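You operate a simulated robot arm through the tools that you are given. There is no shell and no other tool.

You run a simulated robot arm. Do the job below in one go: nothing can be reset, and whatever is moved stays where it is left.

Task
Power down the small motor, unplug its green cable and fit the grey cap.
Fine: grey switch, then cord switch; set the connector down before the yellow line.

The check looks at the end state, three seconds after you hand in, the way a careful person would. Anything else that was tipped, shoved, dropped, spilled or broken makes it a failure. Lids that push on must go on centred and level and be pressed home; caps that screw on are set level and turned clockwise until they are tight.

Robot
A 7-joint arm with a two-finger parallel gripper, fixed in place. Base frame: the origin is at the foot of the arm, x ahead of it, y to its left, z up; the work surface is at about z = 75. Units: cm, degrees, N and s.
With the tool pointing down near the work surface it reaches from about 32 to 72 cm from the base axis. Its first joint turns from -143.0 to 143.0 degrees. Payload 3 kg.
Tool frame: the origin (TCP) lies between the finger pads and is the grasp point; the fingertips stand 3 cm ahead of it; z points along the fingers, y is the line along which they close. The gripper opens to 11 cm. The fingers are 2 cm wide and 1 cm thick; the gripper's body (4.8 by 11.2 cm) begins 5.5 cm behind the TCP.
Orientation is that of the tool frame in the base frame, as [roll, pitch, yaw] about the fixed x, y, z axes, in that order (R = Rz(yaw) Ry(pitch) Rx(roll)). With the fingers straight down and closing along the base's y, the tool's x points along the base's -x, its y along +y and its z along -z.

Tools
- The arm moves only by the tool step_arm. Its argument "deltas" is text: rows parted by semicolons, each of 7 numbers parted by spaces: the turn, a rotation vector about the tool's x, y, z in degrees, then the shift along the tool's x, y, z in cm, then the gripper command, from -1 (shut) to 1 (fully open), values between in proportion. In form: ax ay az dx dy dz fingers; .... A call has 1 to 20 rows; each row is the pose to reach, as a shift and turn from the pose commanded when the call began, along the tool's axes at that moment. A row lasts 0.2 s, in which the tool goes at most 5 cm and 8.6 degrees; a call with a longer step from one row to the next is refused whole, and so is a gripper value outside its range. A pose out of reach is approached as far as the arm can. The call stops where the force on the tool passes 40 N (or 10 N more than at its start, if that is more) or the arm is blocked; 0.2 s more then pass. The fingers move at their own pace (about 10.8 cm/s each) and stop on an object; they squeeze with about 26 N. The grip force told is the motor's: it shows also when the fingers shut on nothing. Time passes only in rows, and 0.2 s behind the last, so rows that repeat a pose let the fingers close. It gives the time, the measured TCP pose, the force on the tool (base axes), the opening and the grip force at its end, in the units of the frame above (readings bear some noise), with the torque about the TCP (base axes, N m) and any sound that the robot's microphone picked up.
- Cameras (640 x 400 px; columns grow to the right, rows downward): "scene" is fixed at [5.04, 49.92, 148.6]; the picture's right is [-0.54, -0.84, 0.00], its down [-0.39, 0.25, -0.88] and it looks along [0.74, -0.48, -0.47] (base axes); focal length 334 px, centre (320, 200). "wrist" rides on the gripper at [7.2, 1.7, -10.3] in the tool frame; the picture's right is [-0.23, 0.97, 0.00], its down [-0.76, -0.18, -0.62] and it looks along [-0.61, -0.14, 0.78] (tool axes); focal length 222 px, centre (320, 200).
- get_image(camera): a new picture of that camera. It takes no simulated time.
- slide_trunk(by): slides the trunk up (or, below 0, down) by that many cm; the arm rides with it, the base frame stays. It gives what a move gives, with no picture.
- measure_at(camera, pixels): for up to 12 pixels [column, row] of the newest picture of that camera ("zoom" is the newest enlarged one), the place [x, y, z] in the base frame of the surface seen there, good to about 0.3 cm. It takes no simulated time.
- close_up(camera, box): a new picture of the part [left, top, right, bottom] of that camera's present view, enlarged. It takes no simulated time.
- finish_job(): hands the job in; it is judged then, once.

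Unless the task says otherwise, let go and move clear before handing in.

The tools are called by a JSON object that holds its "name" and its "arguments". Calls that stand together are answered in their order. step_arm: Moves the arm, as the interface text tells. Its arguments: {"type":"object","properties":{"deltas":{"type":"string"}},"required":["deltas"]} The other tools are called the same way: slide_trunk (by) slides the trunk up or down; get_image (camera) takes a picture; measure_at (camera, pixels) gives the place of the surface under pixels of a picture; close_up (camera, box) takes an enlarged picture of a part of a camera's view; finish_job () hands the job in.

At the start:

```text
time: 0.0
ee_pos: [62.81, 9.17, 118.73]
ee_rot: [-180.0, 0.0, 179.9]
force: [0.7, -0.6, -0.4]
torque: [0.02, -0.01, 0.02]
finger_gap: 11.01
grasp_force: 0.0
trunk travel left (down, up): [-75.4, 13.6]
```

scene: 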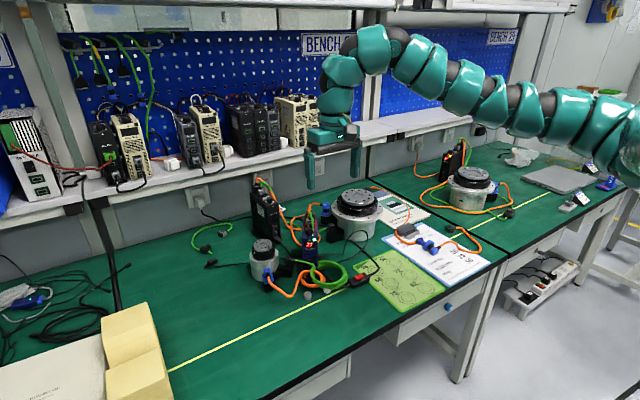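
wrist: 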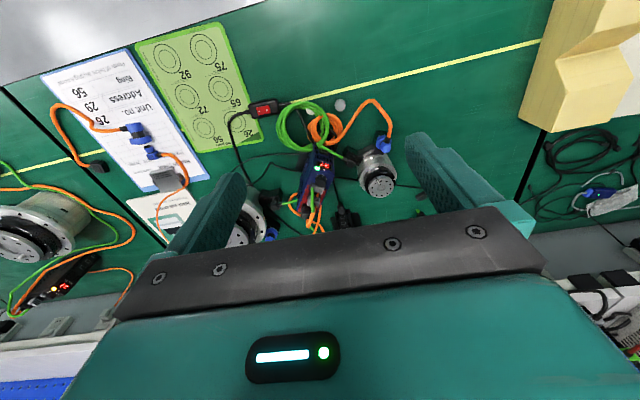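

The scene shows the small motor near (264,262), a drive unit with red digits near (309,240), a green cable coil near (325,275) and a switch near (360,280). I'll enlarge these areas to identify the parts before moving.

{"name": "close_up", "arguments": {"camera": "scene", "box": [220, 170, 400, 310]}}

{"name": "close_up", "arguments": {"camera": "wrist", "box": [220, 80, 420, 240]}}

```text
2.86 times, centred on (310, 240) of scene
```

zoom: 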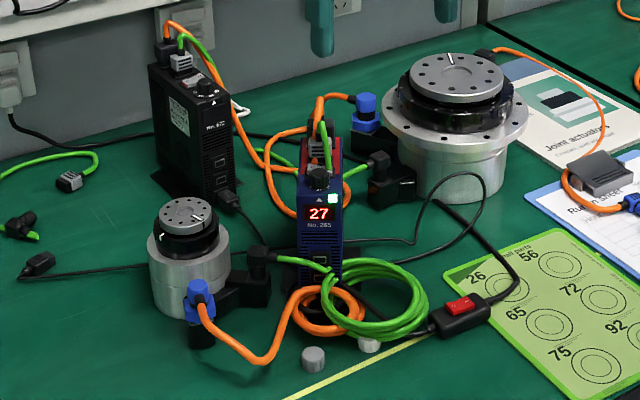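

```text
2.50 times, centred on (320, 160) of wrist
```

zoom: 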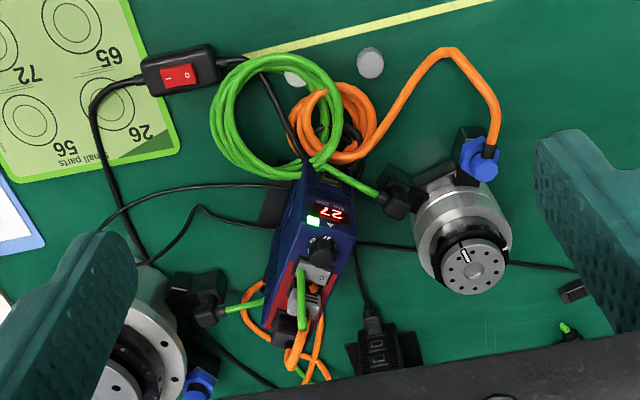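

The blue drive No. 265 shows "27" and two small round caps lie near (313,358) and (368,345) in the enlarged view. I'll zoom further on the drive, motor, caps and cord switch.

{"name": "close_up", "arguments": {"camera": "scene", "box": [285, 200, 335, 260]}}

{"name": "close_up", "arguments": {"camera": "scene", "box": [240, 220, 310, 285]}}

{"name": "close_up", "arguments": {"camera": "scene", "box": [295, 250, 375, 305]}}

{"name": "close_up", "arguments": {"camera": "scene", "box": [240, 175, 310, 235]}}

{"name": "close_up", "arguments": {"camera": "wrist", "box": [290, 140, 350, 200]}}

{"name": "close_up", "arguments": {"camera": "wrist", "box": [330, 120, 420, 210]}}

```text
6.67 times, centred on (310, 230) of scene
```

zoom: 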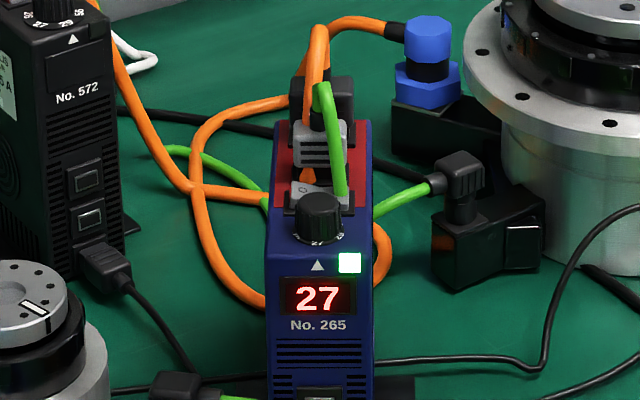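

```text
6.15 times, centred on (275, 252) of scene
```

zoom: 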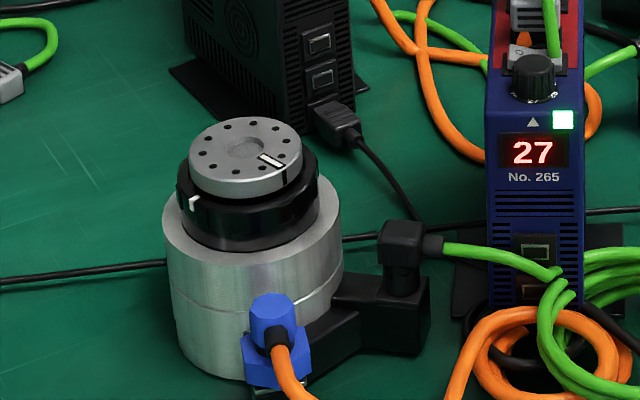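

```text
7.27 times, centred on (335, 278) of scene
```

zoom: 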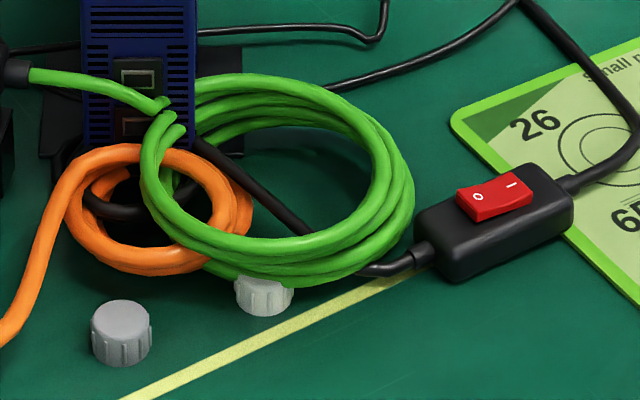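

```text
6.67 times, centred on (275, 205) of scene
```

zoom: 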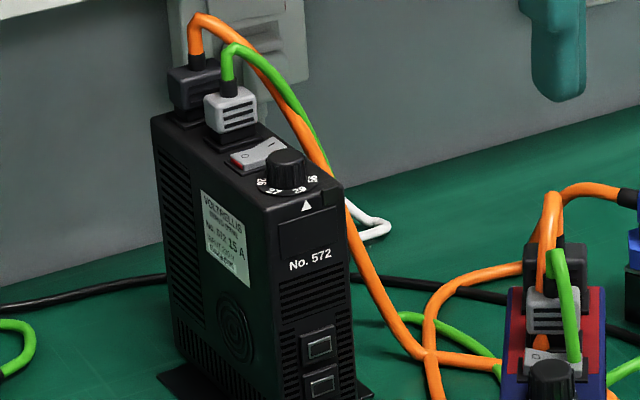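

```text
6.67 times, centred on (320, 170) of wrist
```

zoom: 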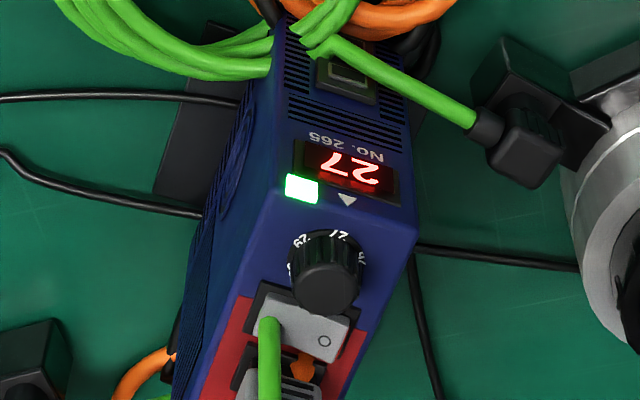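

```text
4.44 times, centred on (375, 165) of wrist
```

zoom: 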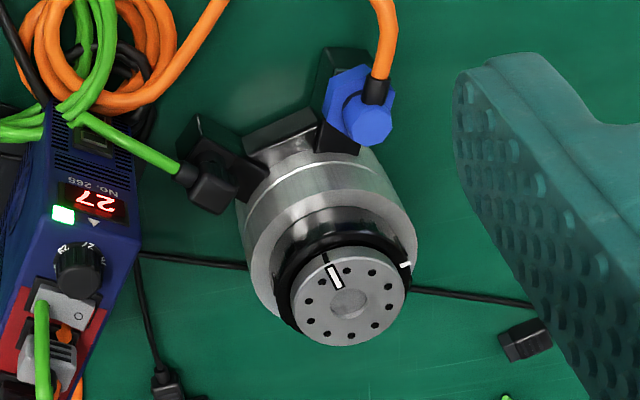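

Drive No. 265 is lit and its grey rocker sits behind the knob, with a green cable in front of it. No. 572 is dark, and the red cord switch is at (500,195) of the third zoom. I'll read the cards and measure the key places.

{"name": "close_up", "arguments": {"camera": "scene", "box": [360, 180, 490, 290]}}

{"name": "close_up", "arguments": {"camera": "wrist", "box": [30, 20, 260, 210]}}

{"name": "get_image", "arguments": {"camera": "scene"}}

{"name": "measure_at", "arguments": {"camera": "scene", "pixels": [[264, 244], [268, 275], [311, 292], [330, 288], [362, 276], [309, 234], [310, 222], [200, 357], [370, 285], [358, 195], [287, 266], [263, 190]]}}

```text
3.64 times, centred on (425, 235) of scene
```

zoom: 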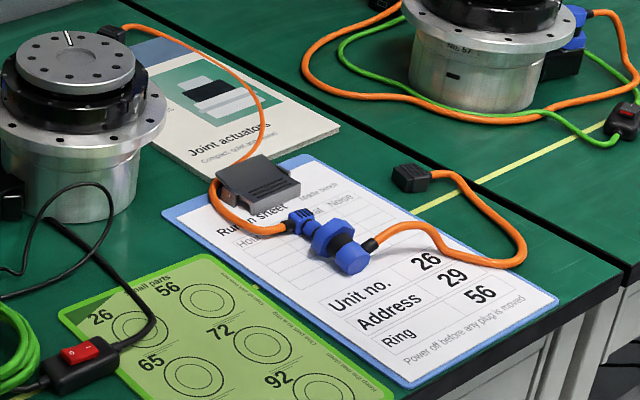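

```text
2.11 times, centred on (145, 115) of wrist
```

zoom: 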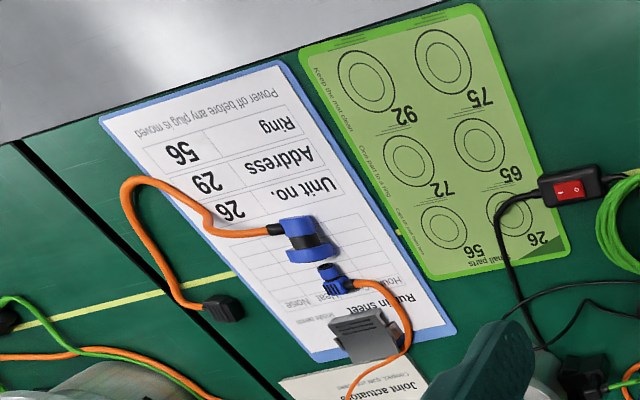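

```text
taken
```

scene: 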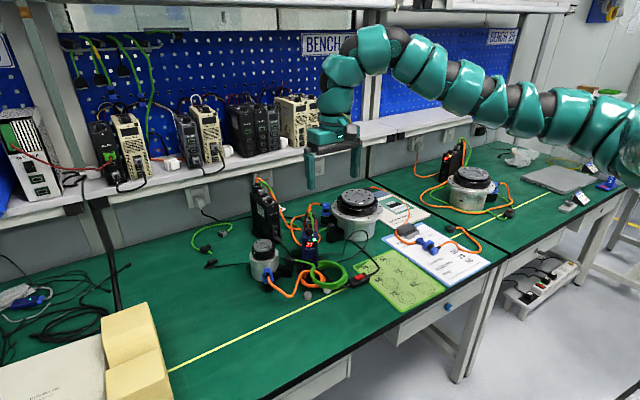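

```text
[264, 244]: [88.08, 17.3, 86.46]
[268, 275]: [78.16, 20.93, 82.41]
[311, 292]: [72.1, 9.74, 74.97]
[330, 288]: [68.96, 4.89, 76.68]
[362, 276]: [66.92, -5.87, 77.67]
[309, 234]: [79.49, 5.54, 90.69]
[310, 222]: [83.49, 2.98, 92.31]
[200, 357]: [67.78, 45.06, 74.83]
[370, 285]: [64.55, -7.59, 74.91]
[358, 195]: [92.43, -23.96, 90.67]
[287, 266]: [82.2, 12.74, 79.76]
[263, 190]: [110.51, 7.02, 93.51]
```

The sheet reads "Power off before any plug is moved", and most parts lie at x 67–88. I need to trace which drive feeds the small motor, so I'll look closer at the cables with the wrist and scene cameras.

{"name": "close_up", "arguments": {"camera": "wrist", "box": [260, 170, 360, 240]}}

{"name": "close_up", "arguments": {"camera": "scene", "box": [265, 190, 335, 240]}}

{"name": "close_up", "arguments": {"camera": "wrist", "box": [260, 90, 360, 170]}}

{"name": "close_up", "arguments": {"camera": "scene", "box": [180, 200, 280, 280]}}

```text
5.71 times, centred on (310, 205) of wrist
```

zoom: 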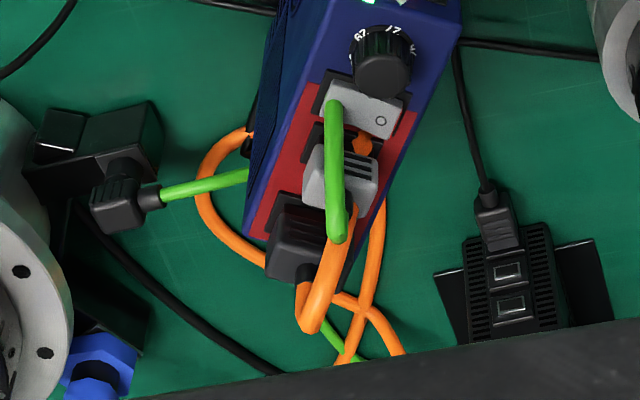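

```text
8.00 times, centred on (300, 215) of scene
```

zoom: 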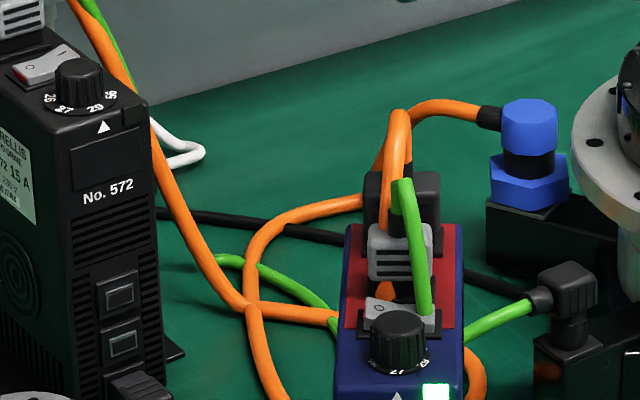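

```text
5.00 times, centred on (310, 130) of wrist
```

zoom: 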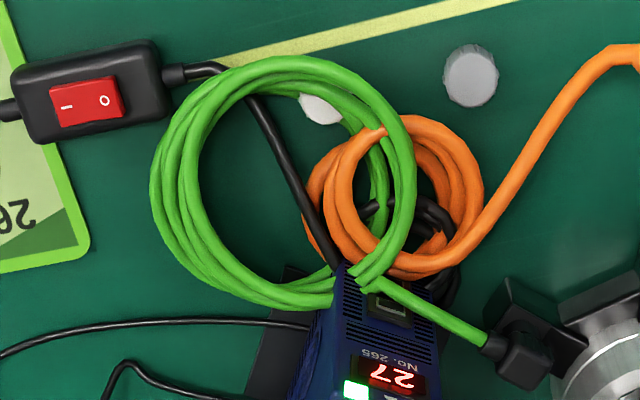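

```text
5.00 times, centred on (230, 240) of scene
```

zoom: 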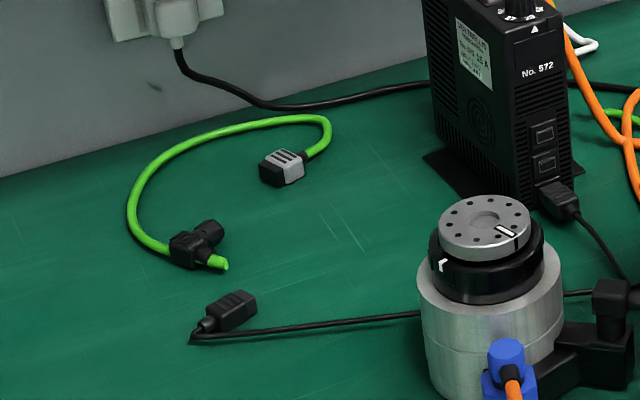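

The blue drive's green lead seems to head to the coil, and the big motor's green lead runs behind it toward No. 572. I'll measure the arm links and shelf for clearance before moving the wrist camera for a better view.

{"name": "measure_at", "arguments": {"camera": "scene", "pixels": [[341, 70], [373, 45], [415, 60], [463, 92], [490, 105], [560, 115], [620, 140], [335, 100], [320, 135], [250, 160], [345, 145], [360, 220]]}}

{"name": "get_image", "arguments": {"camera": "wrist"}}

```text
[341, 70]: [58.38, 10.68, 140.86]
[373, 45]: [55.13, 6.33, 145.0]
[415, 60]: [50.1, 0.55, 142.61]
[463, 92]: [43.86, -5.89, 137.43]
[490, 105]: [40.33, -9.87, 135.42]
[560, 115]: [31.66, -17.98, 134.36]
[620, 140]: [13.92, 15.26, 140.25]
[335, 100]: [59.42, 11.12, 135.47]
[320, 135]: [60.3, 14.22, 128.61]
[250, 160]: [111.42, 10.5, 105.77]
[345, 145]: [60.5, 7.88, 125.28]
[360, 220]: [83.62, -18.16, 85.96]
```

```text
taken
```

wrist: 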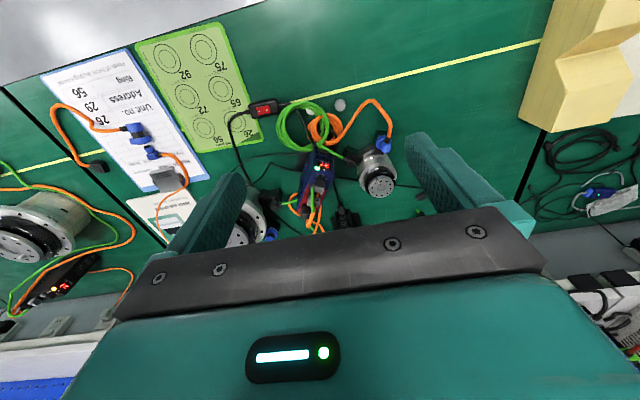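

Tracing the leads needs a more vertical view, so I'll move forward at the present height and tilt so the wrist camera looks straight down on the blue drive and small motor. The fingers will be shut to clear the view.

{"name": "step_arm", "arguments": {"deltas": "0 7.6 0 -2.4 0 0 -1; 0 15.2 0 -4.8 0 0 -1; 0 22.8 0 -7.2 0 0 -1; 0 30.4 0 -9.6 0 0 -1; 0 38 0 -12 0 0 -1; 0 38 0 -12 0 0 -1"}}

{"name": "get_image", "arguments": {"camera": "wrist"}}

{"name": "get_image", "arguments": {"camera": "scene"}}

```text
time: 1.4
ee_pos: [62.91, -1.12, 110.17]
ee_rot: [179.5, -34.4, -179.8]
force: [0.4, -0.4, 0.5]
torque: [0.04, 0.04, -0.03]
finger_gap: 0.01
grasp_force: 26.2
out of reach, approached as far as the arm can: row 3, 4, 5, 6
trunk travel left (down, up): [-75.4, 13.6]
```

```text
taken
```

wrist: 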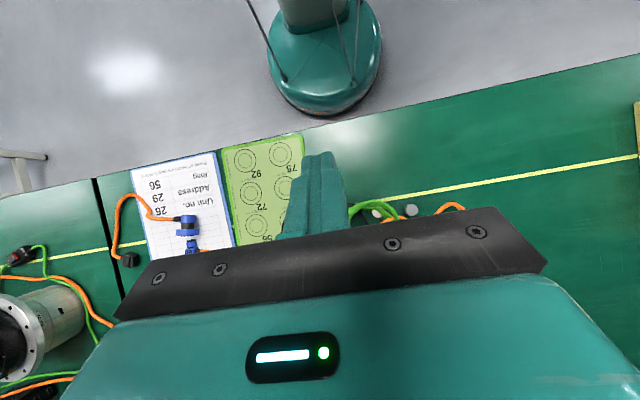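

```text
taken
```

scene: 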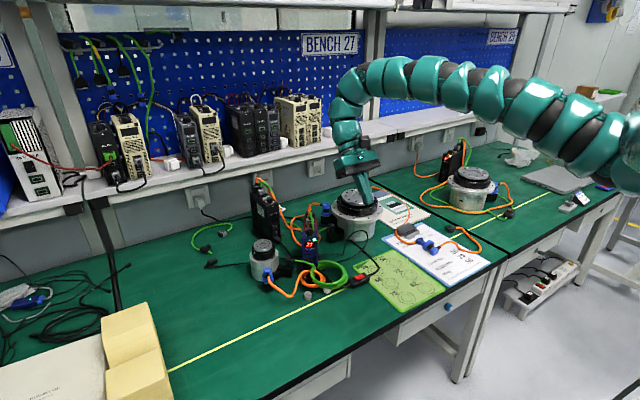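

The camera now looks straight down but the gripper hides the bench, and the arm hit its reach limit. I'll tilt the tool the other way (pointing forward), which shows the parts and extends the reach.

{"name": "step_arm", "arguments": {"deltas": "0 -7.8 0 0.5 1 -0.7 -1; 0 -15.6 0 1 2 -1.4 -1; 0 -23.4 0 1.5 3 -2.1 -1; 0 -31.2 0 2 4 -2.8 -1; 0 -39 0 2.5 5 -3.5 -1; 0 -46.8 0 2.8 6 -4.1 -1; 0 -54.6 0 2.8 6 -4.1 -1; 0 -54.6 0 2.8 6 -4.1 -1"}}

{"name": "get_image", "arguments": {"camera": "wrist"}}

```text
time: 3.2
ee_pos: [70.78, 3.96, 118.1]
ee_rot: [177.7, 13.1, -164.6]
force: [-0.6, -0.2, -0.4]
torque: [0.02, 0.01, -0.01]
finger_gap: 0.0
grasp_force: 25.7
out of reach, approached as far as the arm can: row 4, 5, 6, 7, 8
trunk travel left (down, up): [-75.4, 13.6]
```

```text
taken
```

wrist: 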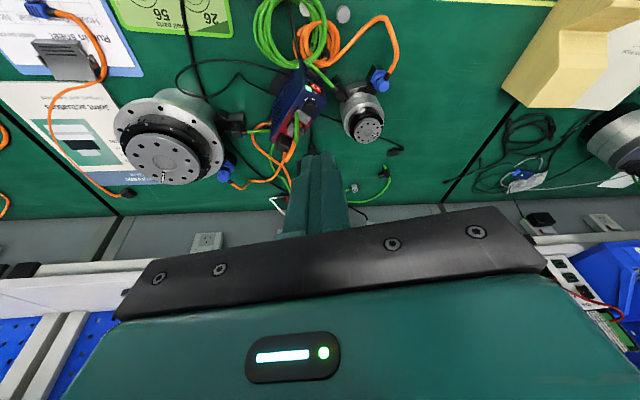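

This view shows both motors, the blue drive near (297,95) and the coil at the top. I'll zoom in to trace the leads before moving on.

{"name": "close_up", "arguments": {"camera": "wrist", "box": [210, 60, 330, 200]}}

{"name": "close_up", "arguments": {"camera": "wrist", "box": [170, 0, 310, 100]}}

{"name": "close_up", "arguments": {"camera": "wrist", "box": [250, 0, 410, 100]}}

{"name": "close_up", "arguments": {"camera": "scene", "box": [250, 170, 390, 300]}}

```text
2.86 times, centred on (270, 130) of wrist
```

zoom: 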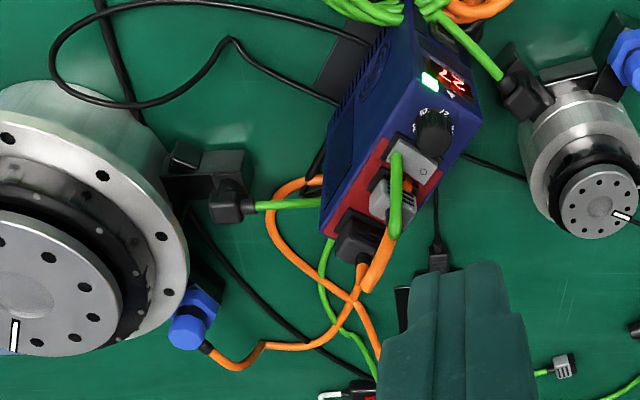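

```text
4.00 times, centred on (240, 50) of wrist
```

zoom: 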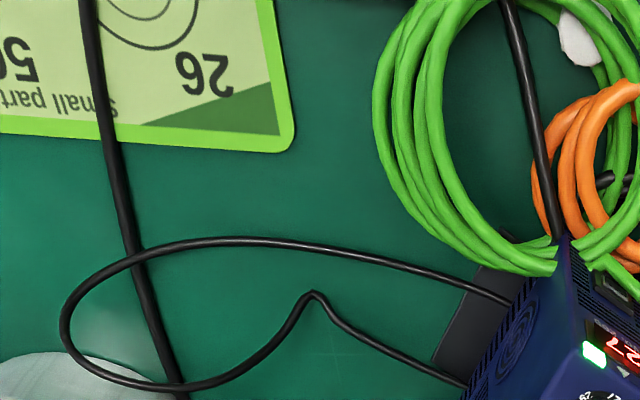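

```text
4.00 times, centred on (330, 50) of wrist
```

zoom: 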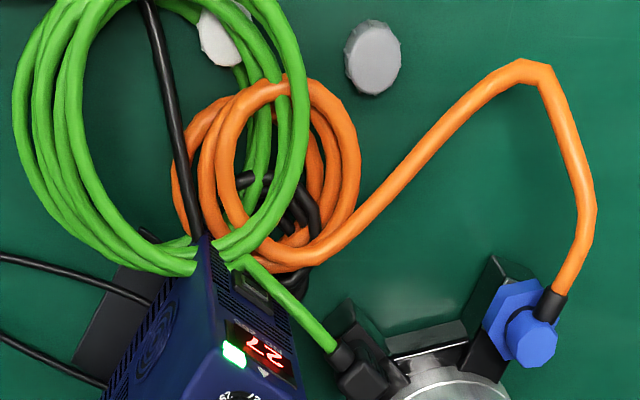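

```text
3.08 times, centred on (320, 235) of scene
```

zoom: 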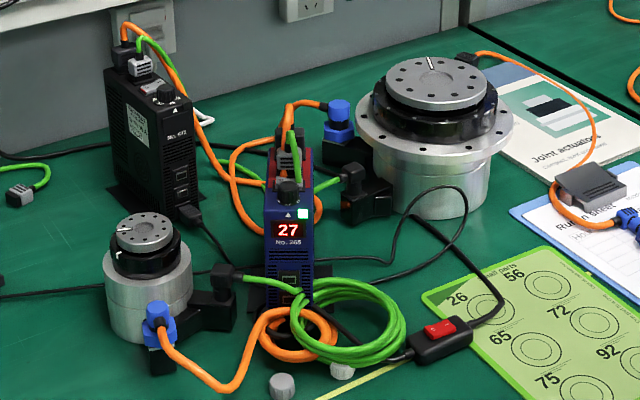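

The leads are now clear. The big motor's orange and green leads run to No. 572, and the blue drive No. 265 feeds the coils and small motor, with its thick cord going through the red switch. I'll back the arm off into reach and see how the commanded pose is tracked.

{"name": "step_arm", "arguments": {"deltas": "0 0 0 3.5 0 0 -1; 0 0 0 7 0 0 -1; 0 0 0 10 0 0 -1; 0 0 0 13 0 0 -1; 0 0 0 13 0 0 -1"}}

```text
time: 4.4
ee_pos: [70.72, 4.2, 118.14]
ee_rot: [177.7, 13.0, -164.6]
force: [0.4, -0.3, 0.5]
torque: [-0.01, -0.01, 0.05]
finger_gap: 0.0
grasp_force: 26.0
out of reach, approached as far as the arm can: row 1, 2, 3, 4, 5
trunk travel left (down, up): [-75.4, 13.6]
```

The arm did not move even when backing off, so it is stuck at a joint limit near this pose. I'll try small moves with a corrective tilt to free it.

{"name": "step_arm", "arguments": {"deltas": "0 8 0 0 0 0 -1; 0 16 0 0 0 0 -1; 0 24 0 0 0 0 -1; 0 30 0 0 0 0 -1; 0 30 0 0 0 0 -1"}}

{"name": "get_image", "arguments": {"camera": "scene"}}

```text
time: 5.6
ee_pos: [69.37, 4.27, 116.27]
ee_rot: [177.7, -15.6, -163.5]
force: [0.3, 0.1, -0.4]
torque: [0.01, -0.01, -0.01]
finger_gap: 0.02
grasp_force: 26.0
out of reach, approached as far as the arm can: row 4, 5
trunk travel left (down, up): [-75.4, 13.6]
```

```text
taken
```

scene: 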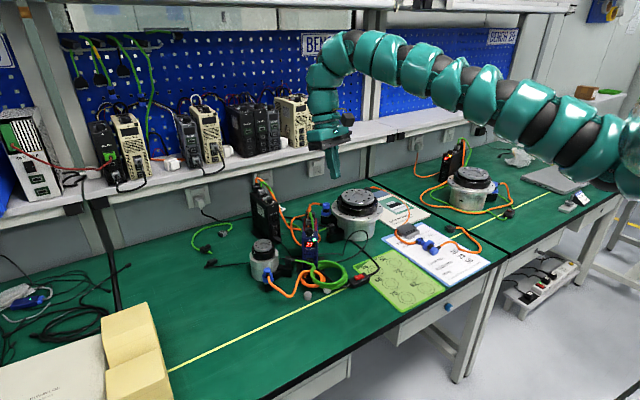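

The tilt freed it, and deltas count from the pose actually reached. I'll retreat to a comfortable pose near (59,9,116) with yaw 180 again.

{"name": "step_arm", "arguments": {"deltas": "-1.1 0 4 2 1.9 0.55 -1; -2.2 0 8 4 3.8 1.1 -1; -3.3 0 12 6 5.7 1.65 -1; -4.45 0 15.9 7.86 7.64 2.2 -1; -4.45 0 15.9 7.86 7.64 2.2 -1"}}

```text
time: 6.8
ee_pos: [59.64, 9.38, 116.67]
ee_rot: [178.1, -17.5, 179.8]
force: [0.3, -0.1, 0.6]
torque: [-0.03, 0.02, 0.02]
finger_gap: 0.02
grasp_force: 26.1
trunk travel left (down, up): [-75.4, 13.6]
```

I'm back in reach at (59.6,9.4,116.7). Next I'll level the tool and then try tilting it forward here to see whether the wrist allows it.

{"name": "step_arm", "arguments": {"deltas": "0 -6 0 0 0 0 -1; 0 -12 0 0 0 0 -1; 0 -17.5 0 0 0 0 -1; 0 -25 0 0 0 0 -1; 0 -32 0 0 0 0 -1; 0 -39 0 0 0 0 -1; 0 -39 0 0 0 0 -1"}}

{"name": "get_image", "arguments": {"camera": "scene"}}

```text
time: 8.4
ee_pos: [65.1, 16.01, 118.5]
ee_rot: [175.4, 12.2, -170.5]
force: [0.3, -0.9, 1.3]
torque: [0.06, 0.03, 0.01]
finger_gap: 0.0
grasp_force: 26.4
out of reach, approached as far as the arm can: row 2, 3, 4, 5, 6, 7
trunk travel left (down, up): [-75.4, 13.6]
```

```text
taken
```

scene: 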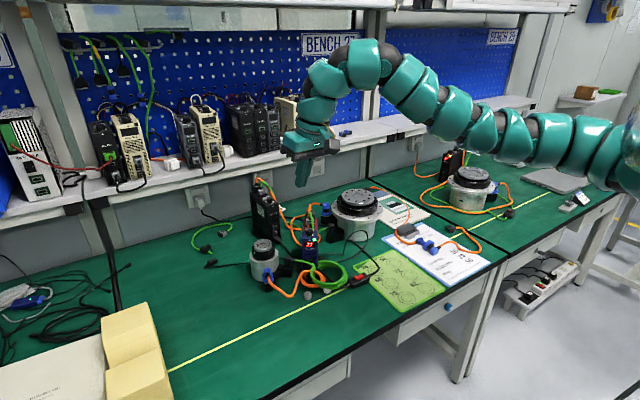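

It again failed to hold position and slid outward, so this may be an inner-radius or elbow limit rather than the wrist. I'll measure the arm links to understand the geometry.

{"name": "measure_at", "arguments": {"camera": "scene", "pixels": [[325, 75], [340, 60], [365, 60], [405, 80], [450, 110], [485, 128], [515, 135], [550, 135], [590, 155], [615, 180], [632, 150], [310, 140]]}}

{"name": "get_image", "arguments": {"camera": "wrist"}}

```text
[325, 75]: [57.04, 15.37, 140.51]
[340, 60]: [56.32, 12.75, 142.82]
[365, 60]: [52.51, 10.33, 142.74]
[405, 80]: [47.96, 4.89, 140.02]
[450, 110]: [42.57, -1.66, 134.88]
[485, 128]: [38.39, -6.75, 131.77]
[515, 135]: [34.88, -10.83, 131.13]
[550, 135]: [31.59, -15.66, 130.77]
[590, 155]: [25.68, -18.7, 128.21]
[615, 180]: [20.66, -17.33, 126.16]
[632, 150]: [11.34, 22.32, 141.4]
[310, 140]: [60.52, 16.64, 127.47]
```

```text
taken
```

wrist: 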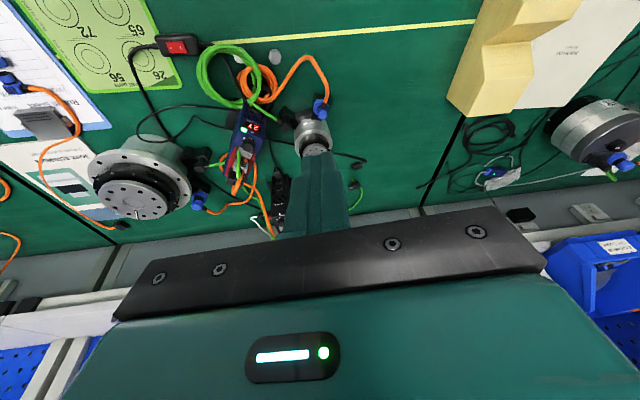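

The forearm comes in at about 45° from the right side while the tool yaw is 180°, and the yaw drifts positive when the arm is stuck. That suggests the last wrist joint is near its limit, so I'll try turning the tool the other way about vertical.

{"name": "step_arm", "arguments": {"deltas": "-1.6 0 -7.4 0 0 0 -1; -3.2 0 -14.7 0 0 0 -1; -4.8 0 -22 0 0 0 -1; -6.3 0 -29.3 0 0 0 -1; -6.3 0 -29.3 0 0 0 -1"}}

```text
time: 9.6
ee_pos: [65.06, 16.22, 118.28]
ee_rot: [176.1, 14.3, -140.2]
force: [0.1, -0.2, 0.6]
torque: [-0.01, -0.02, 0.01]
finger_gap: 0.0
grasp_force: 26.1
trunk travel left (down, up): [-75.4, 13.6]
```

Turning the yaw to −140° worked without complaint. The work is at z 78–92, so I'll lower the trunk part way to bring the shoulder closer to working height. The fingertips will stay above z 90 over open bench at (65,16).

{"name": "slide_trunk", "arguments": {"by": -18}}

{"name": "get_image", "arguments": {"camera": "scene"}}

{"name": "get_image", "arguments": {"camera": "wrist"}}

```text
time: 11.6
ee_pos: [64.97, 16.28, 100.29]
ee_rot: [176.0, 14.3, -140.4]
force: [-0.2, -0.1, -0.1]
torque: [-0.03, -0.01, 0.0]
finger_gap: 0.0
grasp_force: 25.8
trunk travel left (down, up): [-57.4, 31.6]
```

```text
taken
```

scene: 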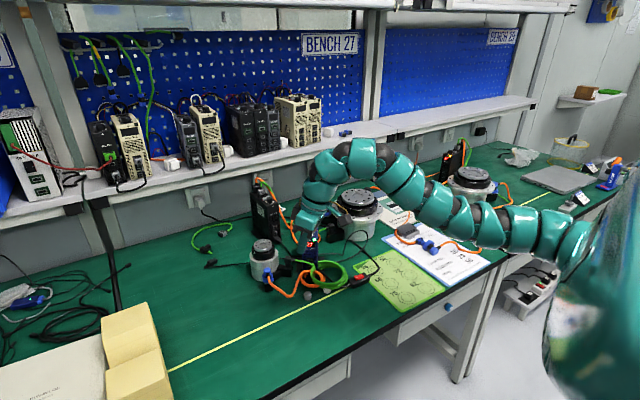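

```text
taken
```

wrist: 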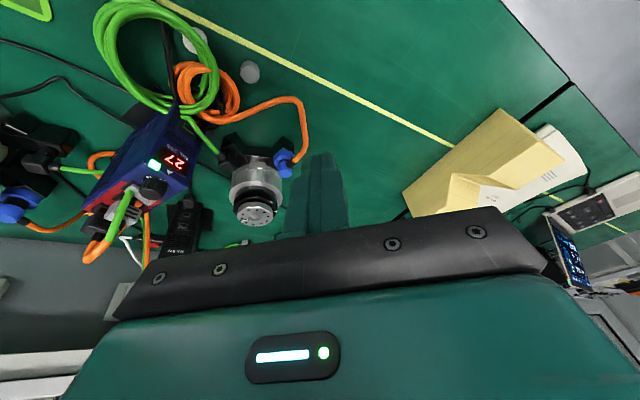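

The new wrist view shows the blue drive near (150,165), the motor at (255,195) and the grey cap at (250,72). I'll enlarge the drive top, the motor connector and the caps.

{"name": "close_up", "arguments": {"camera": "wrist", "box": [80, 110, 220, 230]}}

{"name": "close_up", "arguments": {"camera": "wrist", "box": [190, 100, 320, 230]}}

{"name": "close_up", "arguments": {"camera": "wrist", "box": [170, 10, 310, 120]}}

```text
3.33 times, centred on (150, 170) of wrist
```

zoom: 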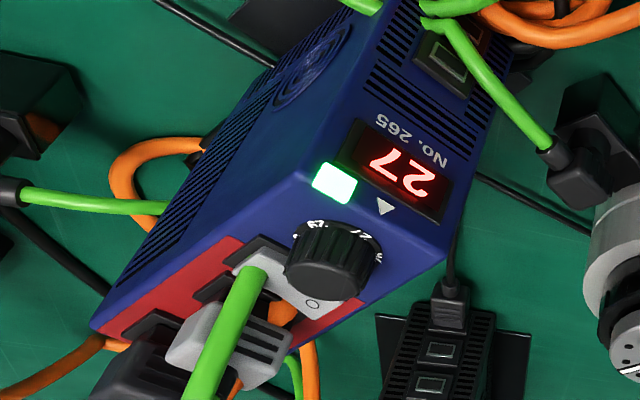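

```text
3.08 times, centred on (255, 165) of wrist
```

zoom: 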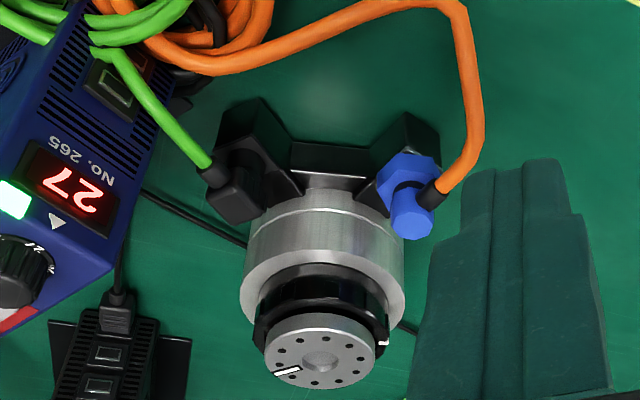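

```text
3.64 times, centred on (240, 65) of wrist
```

zoom: 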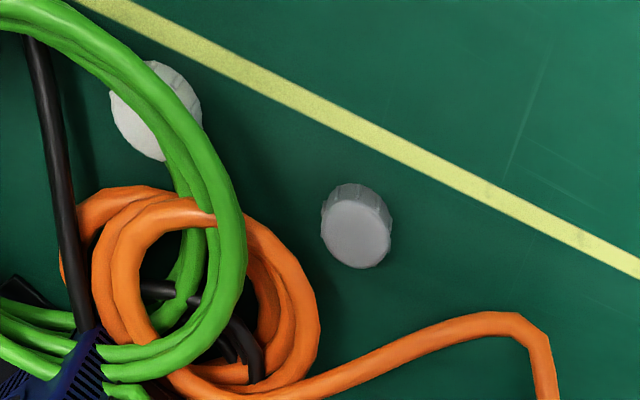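

The rocker's "O" end faces the small motor side, right behind the knob. I'll measure the rocker, knob, drive corners, connector and caps from this view.

{"name": "measure_at", "arguments": {"camera": "wrist", "pixels": [[147.9, 200.9], [140, 194], [151, 205], [153, 189.5], [121.5, 213.5], [187.5, 186.5], [144, 164], [100, 195], [229, 161.7], [219.2, 155.2], [233.9, 142.2], [251, 74.6]]}}

{"name": "close_up", "arguments": {"camera": "wrist", "box": [110, 160, 200, 220]}}

{"name": "close_up", "arguments": {"camera": "wrist", "box": [205, 120, 285, 180]}}

```text
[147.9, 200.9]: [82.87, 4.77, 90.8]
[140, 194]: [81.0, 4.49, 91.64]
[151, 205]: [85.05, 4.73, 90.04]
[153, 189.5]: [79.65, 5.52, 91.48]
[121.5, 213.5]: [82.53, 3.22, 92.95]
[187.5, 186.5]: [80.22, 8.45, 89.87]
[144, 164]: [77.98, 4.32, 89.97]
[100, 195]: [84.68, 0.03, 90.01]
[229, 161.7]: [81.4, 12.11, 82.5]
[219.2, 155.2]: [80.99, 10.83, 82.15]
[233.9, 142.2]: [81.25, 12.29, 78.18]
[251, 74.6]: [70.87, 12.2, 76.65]
```

```text
6.67 times, centred on (155, 190) of wrist
```

zoom: 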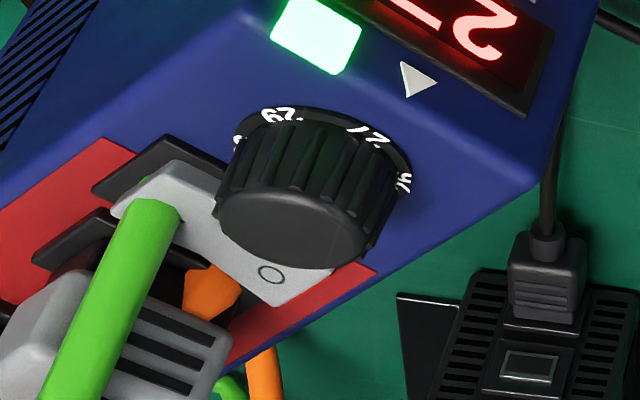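

```text
6.67 times, centred on (245, 150) of wrist
```

zoom: 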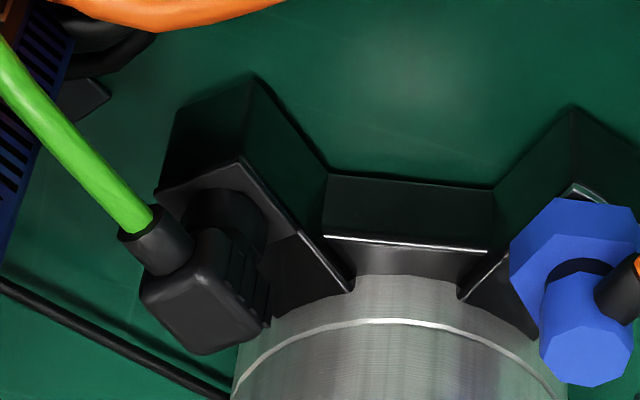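

I'll re-take the drive-top close-up and measure exact points on the rocker, knob and neighbouring plug.

{"name": "close_up", "arguments": {"camera": "wrist", "box": [110, 160, 200, 220]}}

{"name": "measure_at", "arguments": {"camera": "zoom", "pixels": [[270, 273], [325, 272], [280, 300], [240, 260], [195, 240], [180, 170], [130, 205], [285, 235], [180, 335], [160, 215], [75, 350], [350, 290]]}}

{"name": "measure_at", "arguments": {"camera": "scene", "pixels": [[300, 330], [400, 330], [270, 395], [350, 367]]}}

```text
6.67 times, centred on (155, 190) of wrist
```

zoom: 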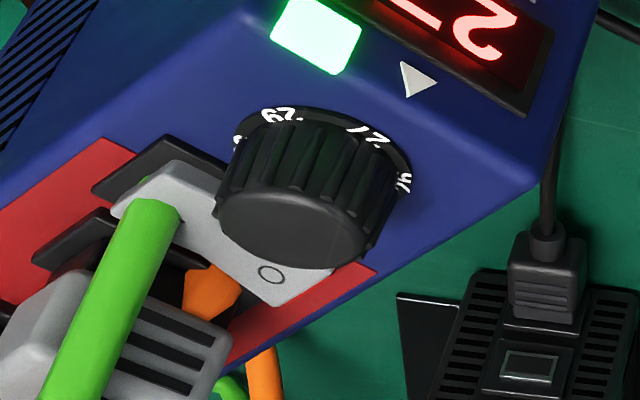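

```text
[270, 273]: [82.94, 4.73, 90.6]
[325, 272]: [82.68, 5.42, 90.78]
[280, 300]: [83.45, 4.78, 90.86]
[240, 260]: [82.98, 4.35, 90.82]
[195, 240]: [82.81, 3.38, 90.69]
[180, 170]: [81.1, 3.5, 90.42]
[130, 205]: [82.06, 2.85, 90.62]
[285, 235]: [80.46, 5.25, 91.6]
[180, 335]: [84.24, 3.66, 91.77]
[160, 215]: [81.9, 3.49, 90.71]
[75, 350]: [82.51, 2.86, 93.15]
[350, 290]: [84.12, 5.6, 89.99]
```

```text
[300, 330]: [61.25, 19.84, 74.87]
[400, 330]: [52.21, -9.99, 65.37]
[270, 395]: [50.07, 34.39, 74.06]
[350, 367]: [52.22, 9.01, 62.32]
```

The rocker runs from about (81.6,3.2) to (83.1,5.1) at z≈90.7, with "O" at the +y end, the knob in front and the plug behind. I'll move to hover in front of the drive with a yaw near −160°.

{"name": "step_arm", "arguments": {"deltas": "2.95 -0.43 6.3 0.07 -3 -1.6 -1; 5.9 -0.87 12.6 0.15 -6 -3.2 -1; 8.84 -1.3 18.95 0.22 -9.04 -4.83 -1; 8.84 -1.3 18.95 0.22 -9.04 -4.83 -1"}}

```text
time: 12.6
ee_pos: [70.1, 8.23, 104.24]
ee_rot: [-179.9, 14.9, -160.0]
force: [0.4, -0.4, -0.6]
torque: [0.0, -0.01, 0.0]
finger_gap: 0.01
grasp_force: 26.0
trunk travel left (down, up): [-57.4, 31.6]
```

That pose was reached cleanly. Next I'll tilt forward to a pitch of about 35° and approach (77,6,102), still above everything.

{"name": "step_arm", "arguments": {"deltas": "0 -6.7 0 -1.7 -1.4 1.15 -1; 0 -13.4 0 -3.45 -2.85 2.3 -1; 0 -20 0 -5.18 -4.27 3.45 -1; 0 -20 0 -5.18 -4.27 3.45 -1"}}

{"name": "get_image", "arguments": {"camera": "wrist"}}

{"name": "get_image", "arguments": {"camera": "scene"}}

```text
time: 13.6
ee_pos: [76.94, 6.24, 102.49]
ee_rot: [-179.8, 35.0, -159.9]
force: [0.3, 0.5, 0.0]
torque: [0.01, 0.03, -0.01]
finger_gap: 0.0
grasp_force: 25.8
trunk travel left (down, up): [-57.4, 31.6]
```

```text
taken
```

wrist: 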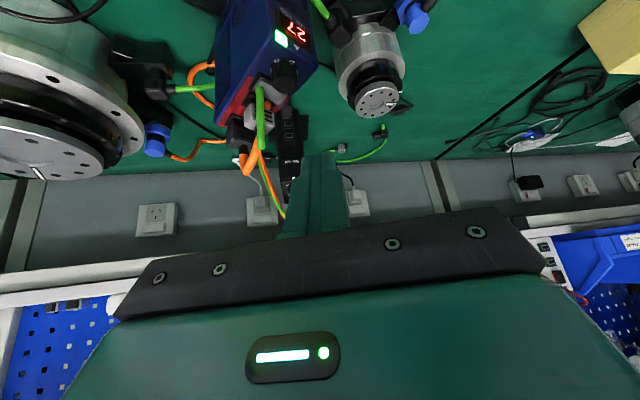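

```text
taken
```

scene: 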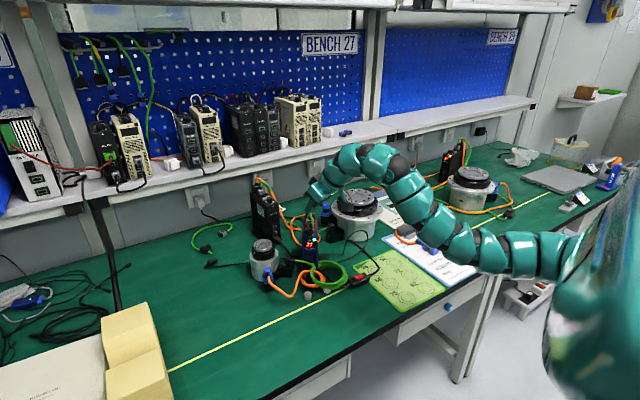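

The arm reached (76.9,6.2,102.5) at 35° tilt and the rocker is visible near (270,95). I'll take a close-up to refine the O-end position and clearances.

{"name": "close_up", "arguments": {"camera": "wrist", "box": [210, 40, 330, 160]}}

{"name": "measure_at", "arguments": {"camera": "zoom", "pixels": [[370, 100], [320, 165], [355, 165], [340, 160], [300, 130], [270, 200], [330, 220], [245, 280], [420, 90], [260, 150]]}}

```text
3.33 times, centred on (270, 100) of wrist
```

zoom: 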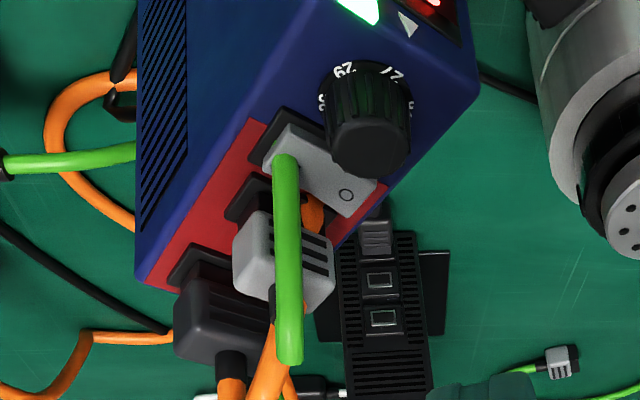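

```text
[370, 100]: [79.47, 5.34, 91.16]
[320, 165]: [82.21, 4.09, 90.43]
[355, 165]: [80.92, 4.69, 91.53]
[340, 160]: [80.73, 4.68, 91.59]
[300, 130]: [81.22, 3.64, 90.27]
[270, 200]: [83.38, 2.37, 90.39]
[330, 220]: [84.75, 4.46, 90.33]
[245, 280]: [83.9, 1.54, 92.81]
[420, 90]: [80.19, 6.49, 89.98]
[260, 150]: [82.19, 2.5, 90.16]
```

I need a few more exact points on the rocker's O end and the plug behind it before pressing.

{"name": "measure_at", "arguments": {"camera": "zoom", "pixels": [[346, 195], [370, 187], [346, 210], [320, 195], [335, 185], [300, 170], [312, 205], [325, 260], [300, 225], [400, 170], [365, 165], [385, 185]]}}

{"name": "close_up", "arguments": {"camera": "wrist", "box": [255, 70, 305, 120]}}

```text
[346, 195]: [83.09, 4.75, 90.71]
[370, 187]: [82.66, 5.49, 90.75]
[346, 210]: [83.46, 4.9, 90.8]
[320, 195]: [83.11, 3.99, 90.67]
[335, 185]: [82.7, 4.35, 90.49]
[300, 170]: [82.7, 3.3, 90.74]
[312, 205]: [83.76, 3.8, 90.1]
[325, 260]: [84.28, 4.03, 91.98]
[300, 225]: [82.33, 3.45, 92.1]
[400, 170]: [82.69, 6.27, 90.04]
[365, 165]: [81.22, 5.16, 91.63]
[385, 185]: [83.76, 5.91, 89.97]
```

```text
8.00 times, centred on (280, 95) of wrist
```

zoom: 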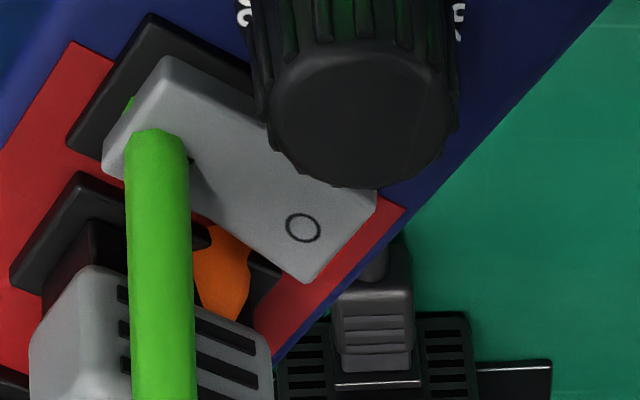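

The O end's edge centre is at about (83.1,5.2,90.75), the knob's rear at x≈81.3 and the plug's corner at (84.3,4.0). I'll bring the closed fingertips to hover above the O end with TCP at (82.15,5.1,97.5).

{"name": "step_arm", "arguments": {"deltas": "0 0 0 -0.28 -0.95 2.22 -1; 0 0 0 -0.55 -1.9 4.45 -1; 0 0 0 -0.826 -2.863 6.67 -1; 0 0 0 -0.826 -2.863 6.67 -1"}}

{"name": "get_image", "arguments": {"camera": "scene"}}

{"name": "close_up", "arguments": {"camera": "scene", "box": [270, 180, 360, 260]}}

{"name": "close_up", "arguments": {"camera": "wrist", "box": [240, 40, 400, 180]}}

```text
time: 14.6
ee_pos: [82.26, 5.35, 97.53]
ee_rot: [-180.0, 35.0, -160.0]
force: [-0.6, 0.2, 0.0]
torque: [0.04, -0.02, 0.0]
finger_gap: 0.0
grasp_force: 25.6
trunk travel left (down, up): [-57.4, 31.6]
```

```text
taken
```

scene: 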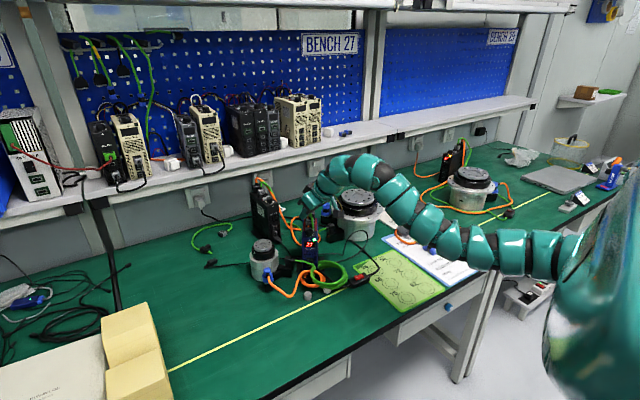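

```text
5.00 times, centred on (315, 220) of scene
```

zoom: 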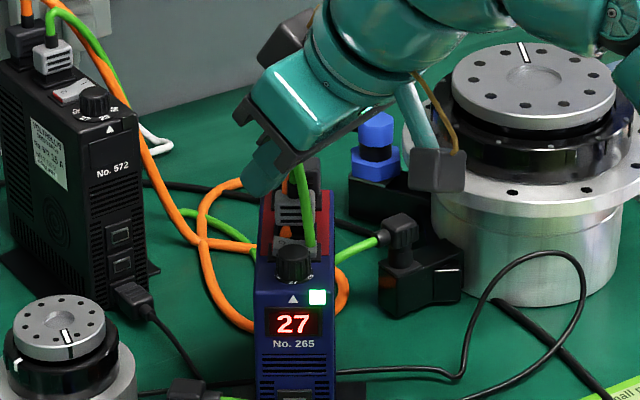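

```text
2.86 times, centred on (320, 110) of wrist
```

zoom: 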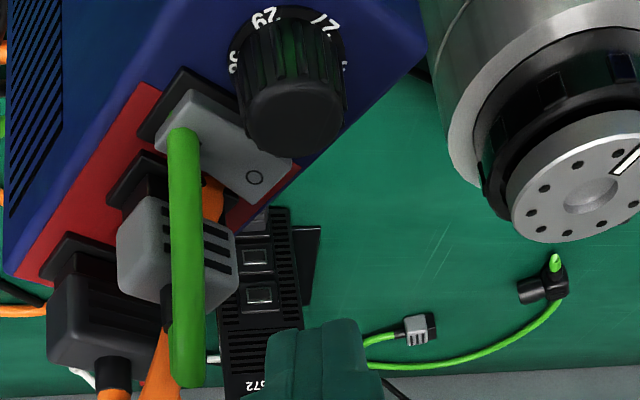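

The fingertip sits just left of the drive plugs in the scene zoom at (262,185), clear of the cables. I'll descend vertically to just above the O end and look again.

{"name": "step_arm", "arguments": {"deltas": "0 0 0 0.98 -0.08 1.26 -1; 0 0 0 1.97 -0.154 2.53 -1; 0 0 0 1.97 -0.154 2.53 -1"}}

{"name": "close_up", "arguments": {"camera": "scene", "box": [280, 195, 340, 245]}}

{"name": "close_up", "arguments": {"camera": "wrist", "box": [240, 40, 400, 180]}}

```text
time: 15.4
ee_pos: [82.23, 5.0, 94.35]
ee_rot: [-180.0, 35.0, -159.9]
force: [0.1, 0.0, -0.4]
torque: [0.01, 0.02, -0.01]
finger_gap: 0.0
grasp_force: 26.1
trunk travel left (down, up): [-57.4, 31.6]
```

```text
8.00 times, centred on (310, 220) of scene
```

zoom: 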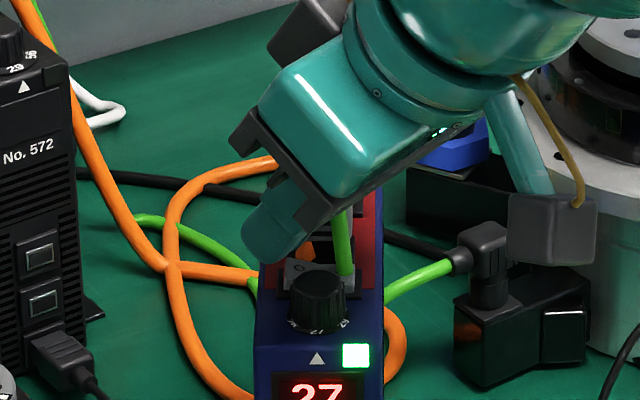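

```text
2.86 times, centred on (320, 110) of wrist
```

zoom: 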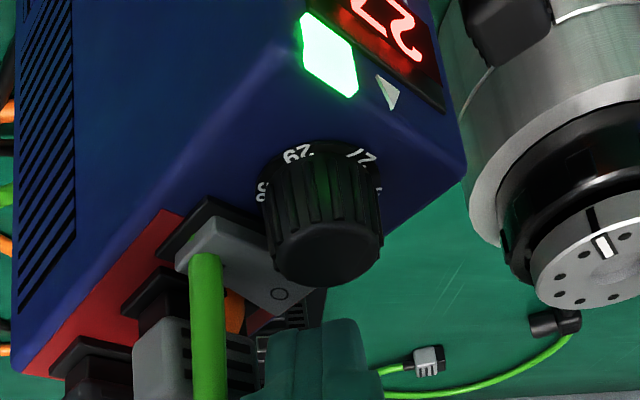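

The fingertip edge is directly above the O mark, which shows at (295,265) in the scene zoom. I'll press straight down in small steps to tip the rocker.

{"name": "step_arm", "arguments": {"deltas": "0 0 0 0.23 0 0.33 -1; 0 0 0 0.35 0 0.49 -1; 0 0 0 0.46 0 0.655 -1; 0 0 0 0.55 0 0.78 -1; 0 0 0 0.63 0 0.9 -1; 0 0 0 0.63 0 0.9 -1"}}

{"name": "close_up", "arguments": {"camera": "scene", "box": [280, 195, 340, 245]}}

{"name": "close_up", "arguments": {"camera": "wrist", "box": [240, 40, 400, 180]}}

```text
time: 16.8
ee_pos: [82.05, 4.95, 93.63]
ee_rot: [-179.8, 35.5, -159.7]
force: [16.8, 4.4, 34.5]
torque: [0.19, -0.81, 0.11]
finger_gap: 0.03
grasp_force: 25.7
trunk travel left (down, up): [-57.4, 31.6]
```

```text
8.00 times, centred on (310, 220) of scene
```

zoom: 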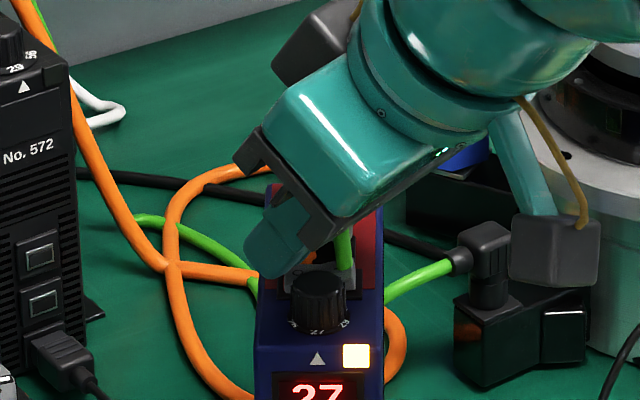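

```text
2.86 times, centred on (320, 110) of wrist
```

zoom: 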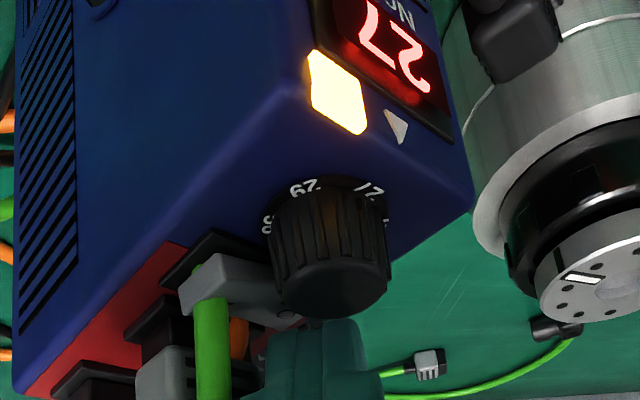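

The LED turned from green to amber, so the rocker has tipped to O. I'll lift straight up and check the rocker and display.

{"name": "step_arm", "arguments": {"deltas": "0 0 0 -1.15 0 -1.64 -1; 0 0 0 -2.3 0 -3.28 -1; 0 0 0 -3.44 0 -4.9 -1; 0 0 0 -3.44 0 -4.9 -1"}}

{"name": "close_up", "arguments": {"camera": "scene", "box": [280, 195, 340, 245]}}

{"name": "close_up", "arguments": {"camera": "wrist", "box": [240, 40, 400, 180]}}

{"name": "close_up", "arguments": {"camera": "scene", "box": [240, 220, 310, 285]}}

```text
time: 17.8
ee_pos: [82.28, 4.92, 98.93]
ee_rot: [-179.9, 34.9, -159.8]
force: [-0.7, 0.2, 0.5]
torque: [-0.02, -0.01, 0.01]
finger_gap: 0.03
grasp_force: 26.0
trunk travel left (down, up): [-57.4, 31.6]
```

```text
8.00 times, centred on (310, 220) of scene
```

zoom: 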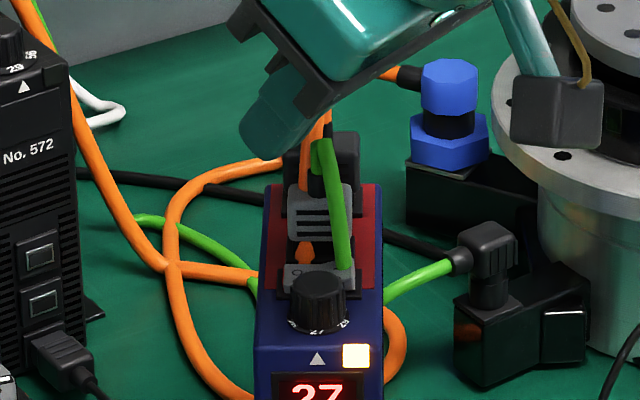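

```text
2.86 times, centred on (320, 110) of wrist
```

zoom: 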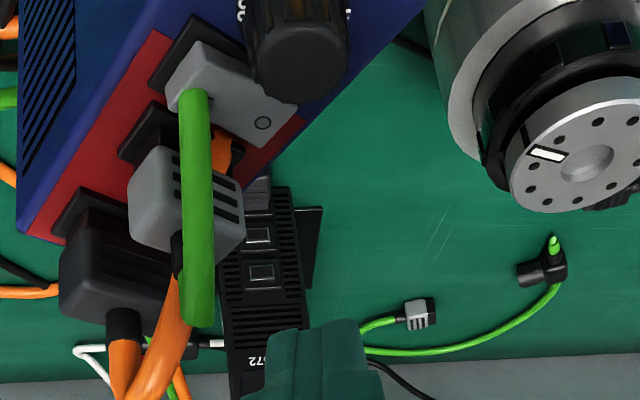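

```text
6.15 times, centred on (275, 252) of scene
```

zoom: 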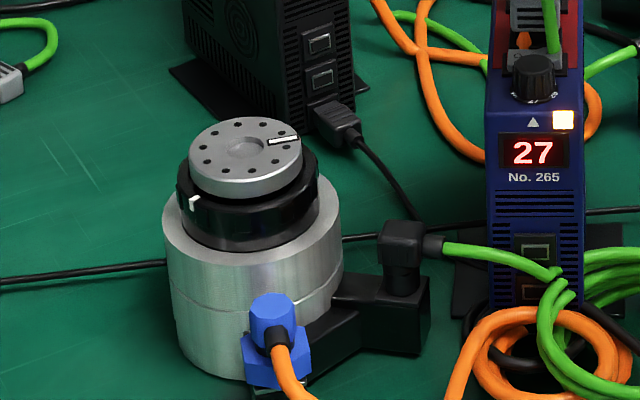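

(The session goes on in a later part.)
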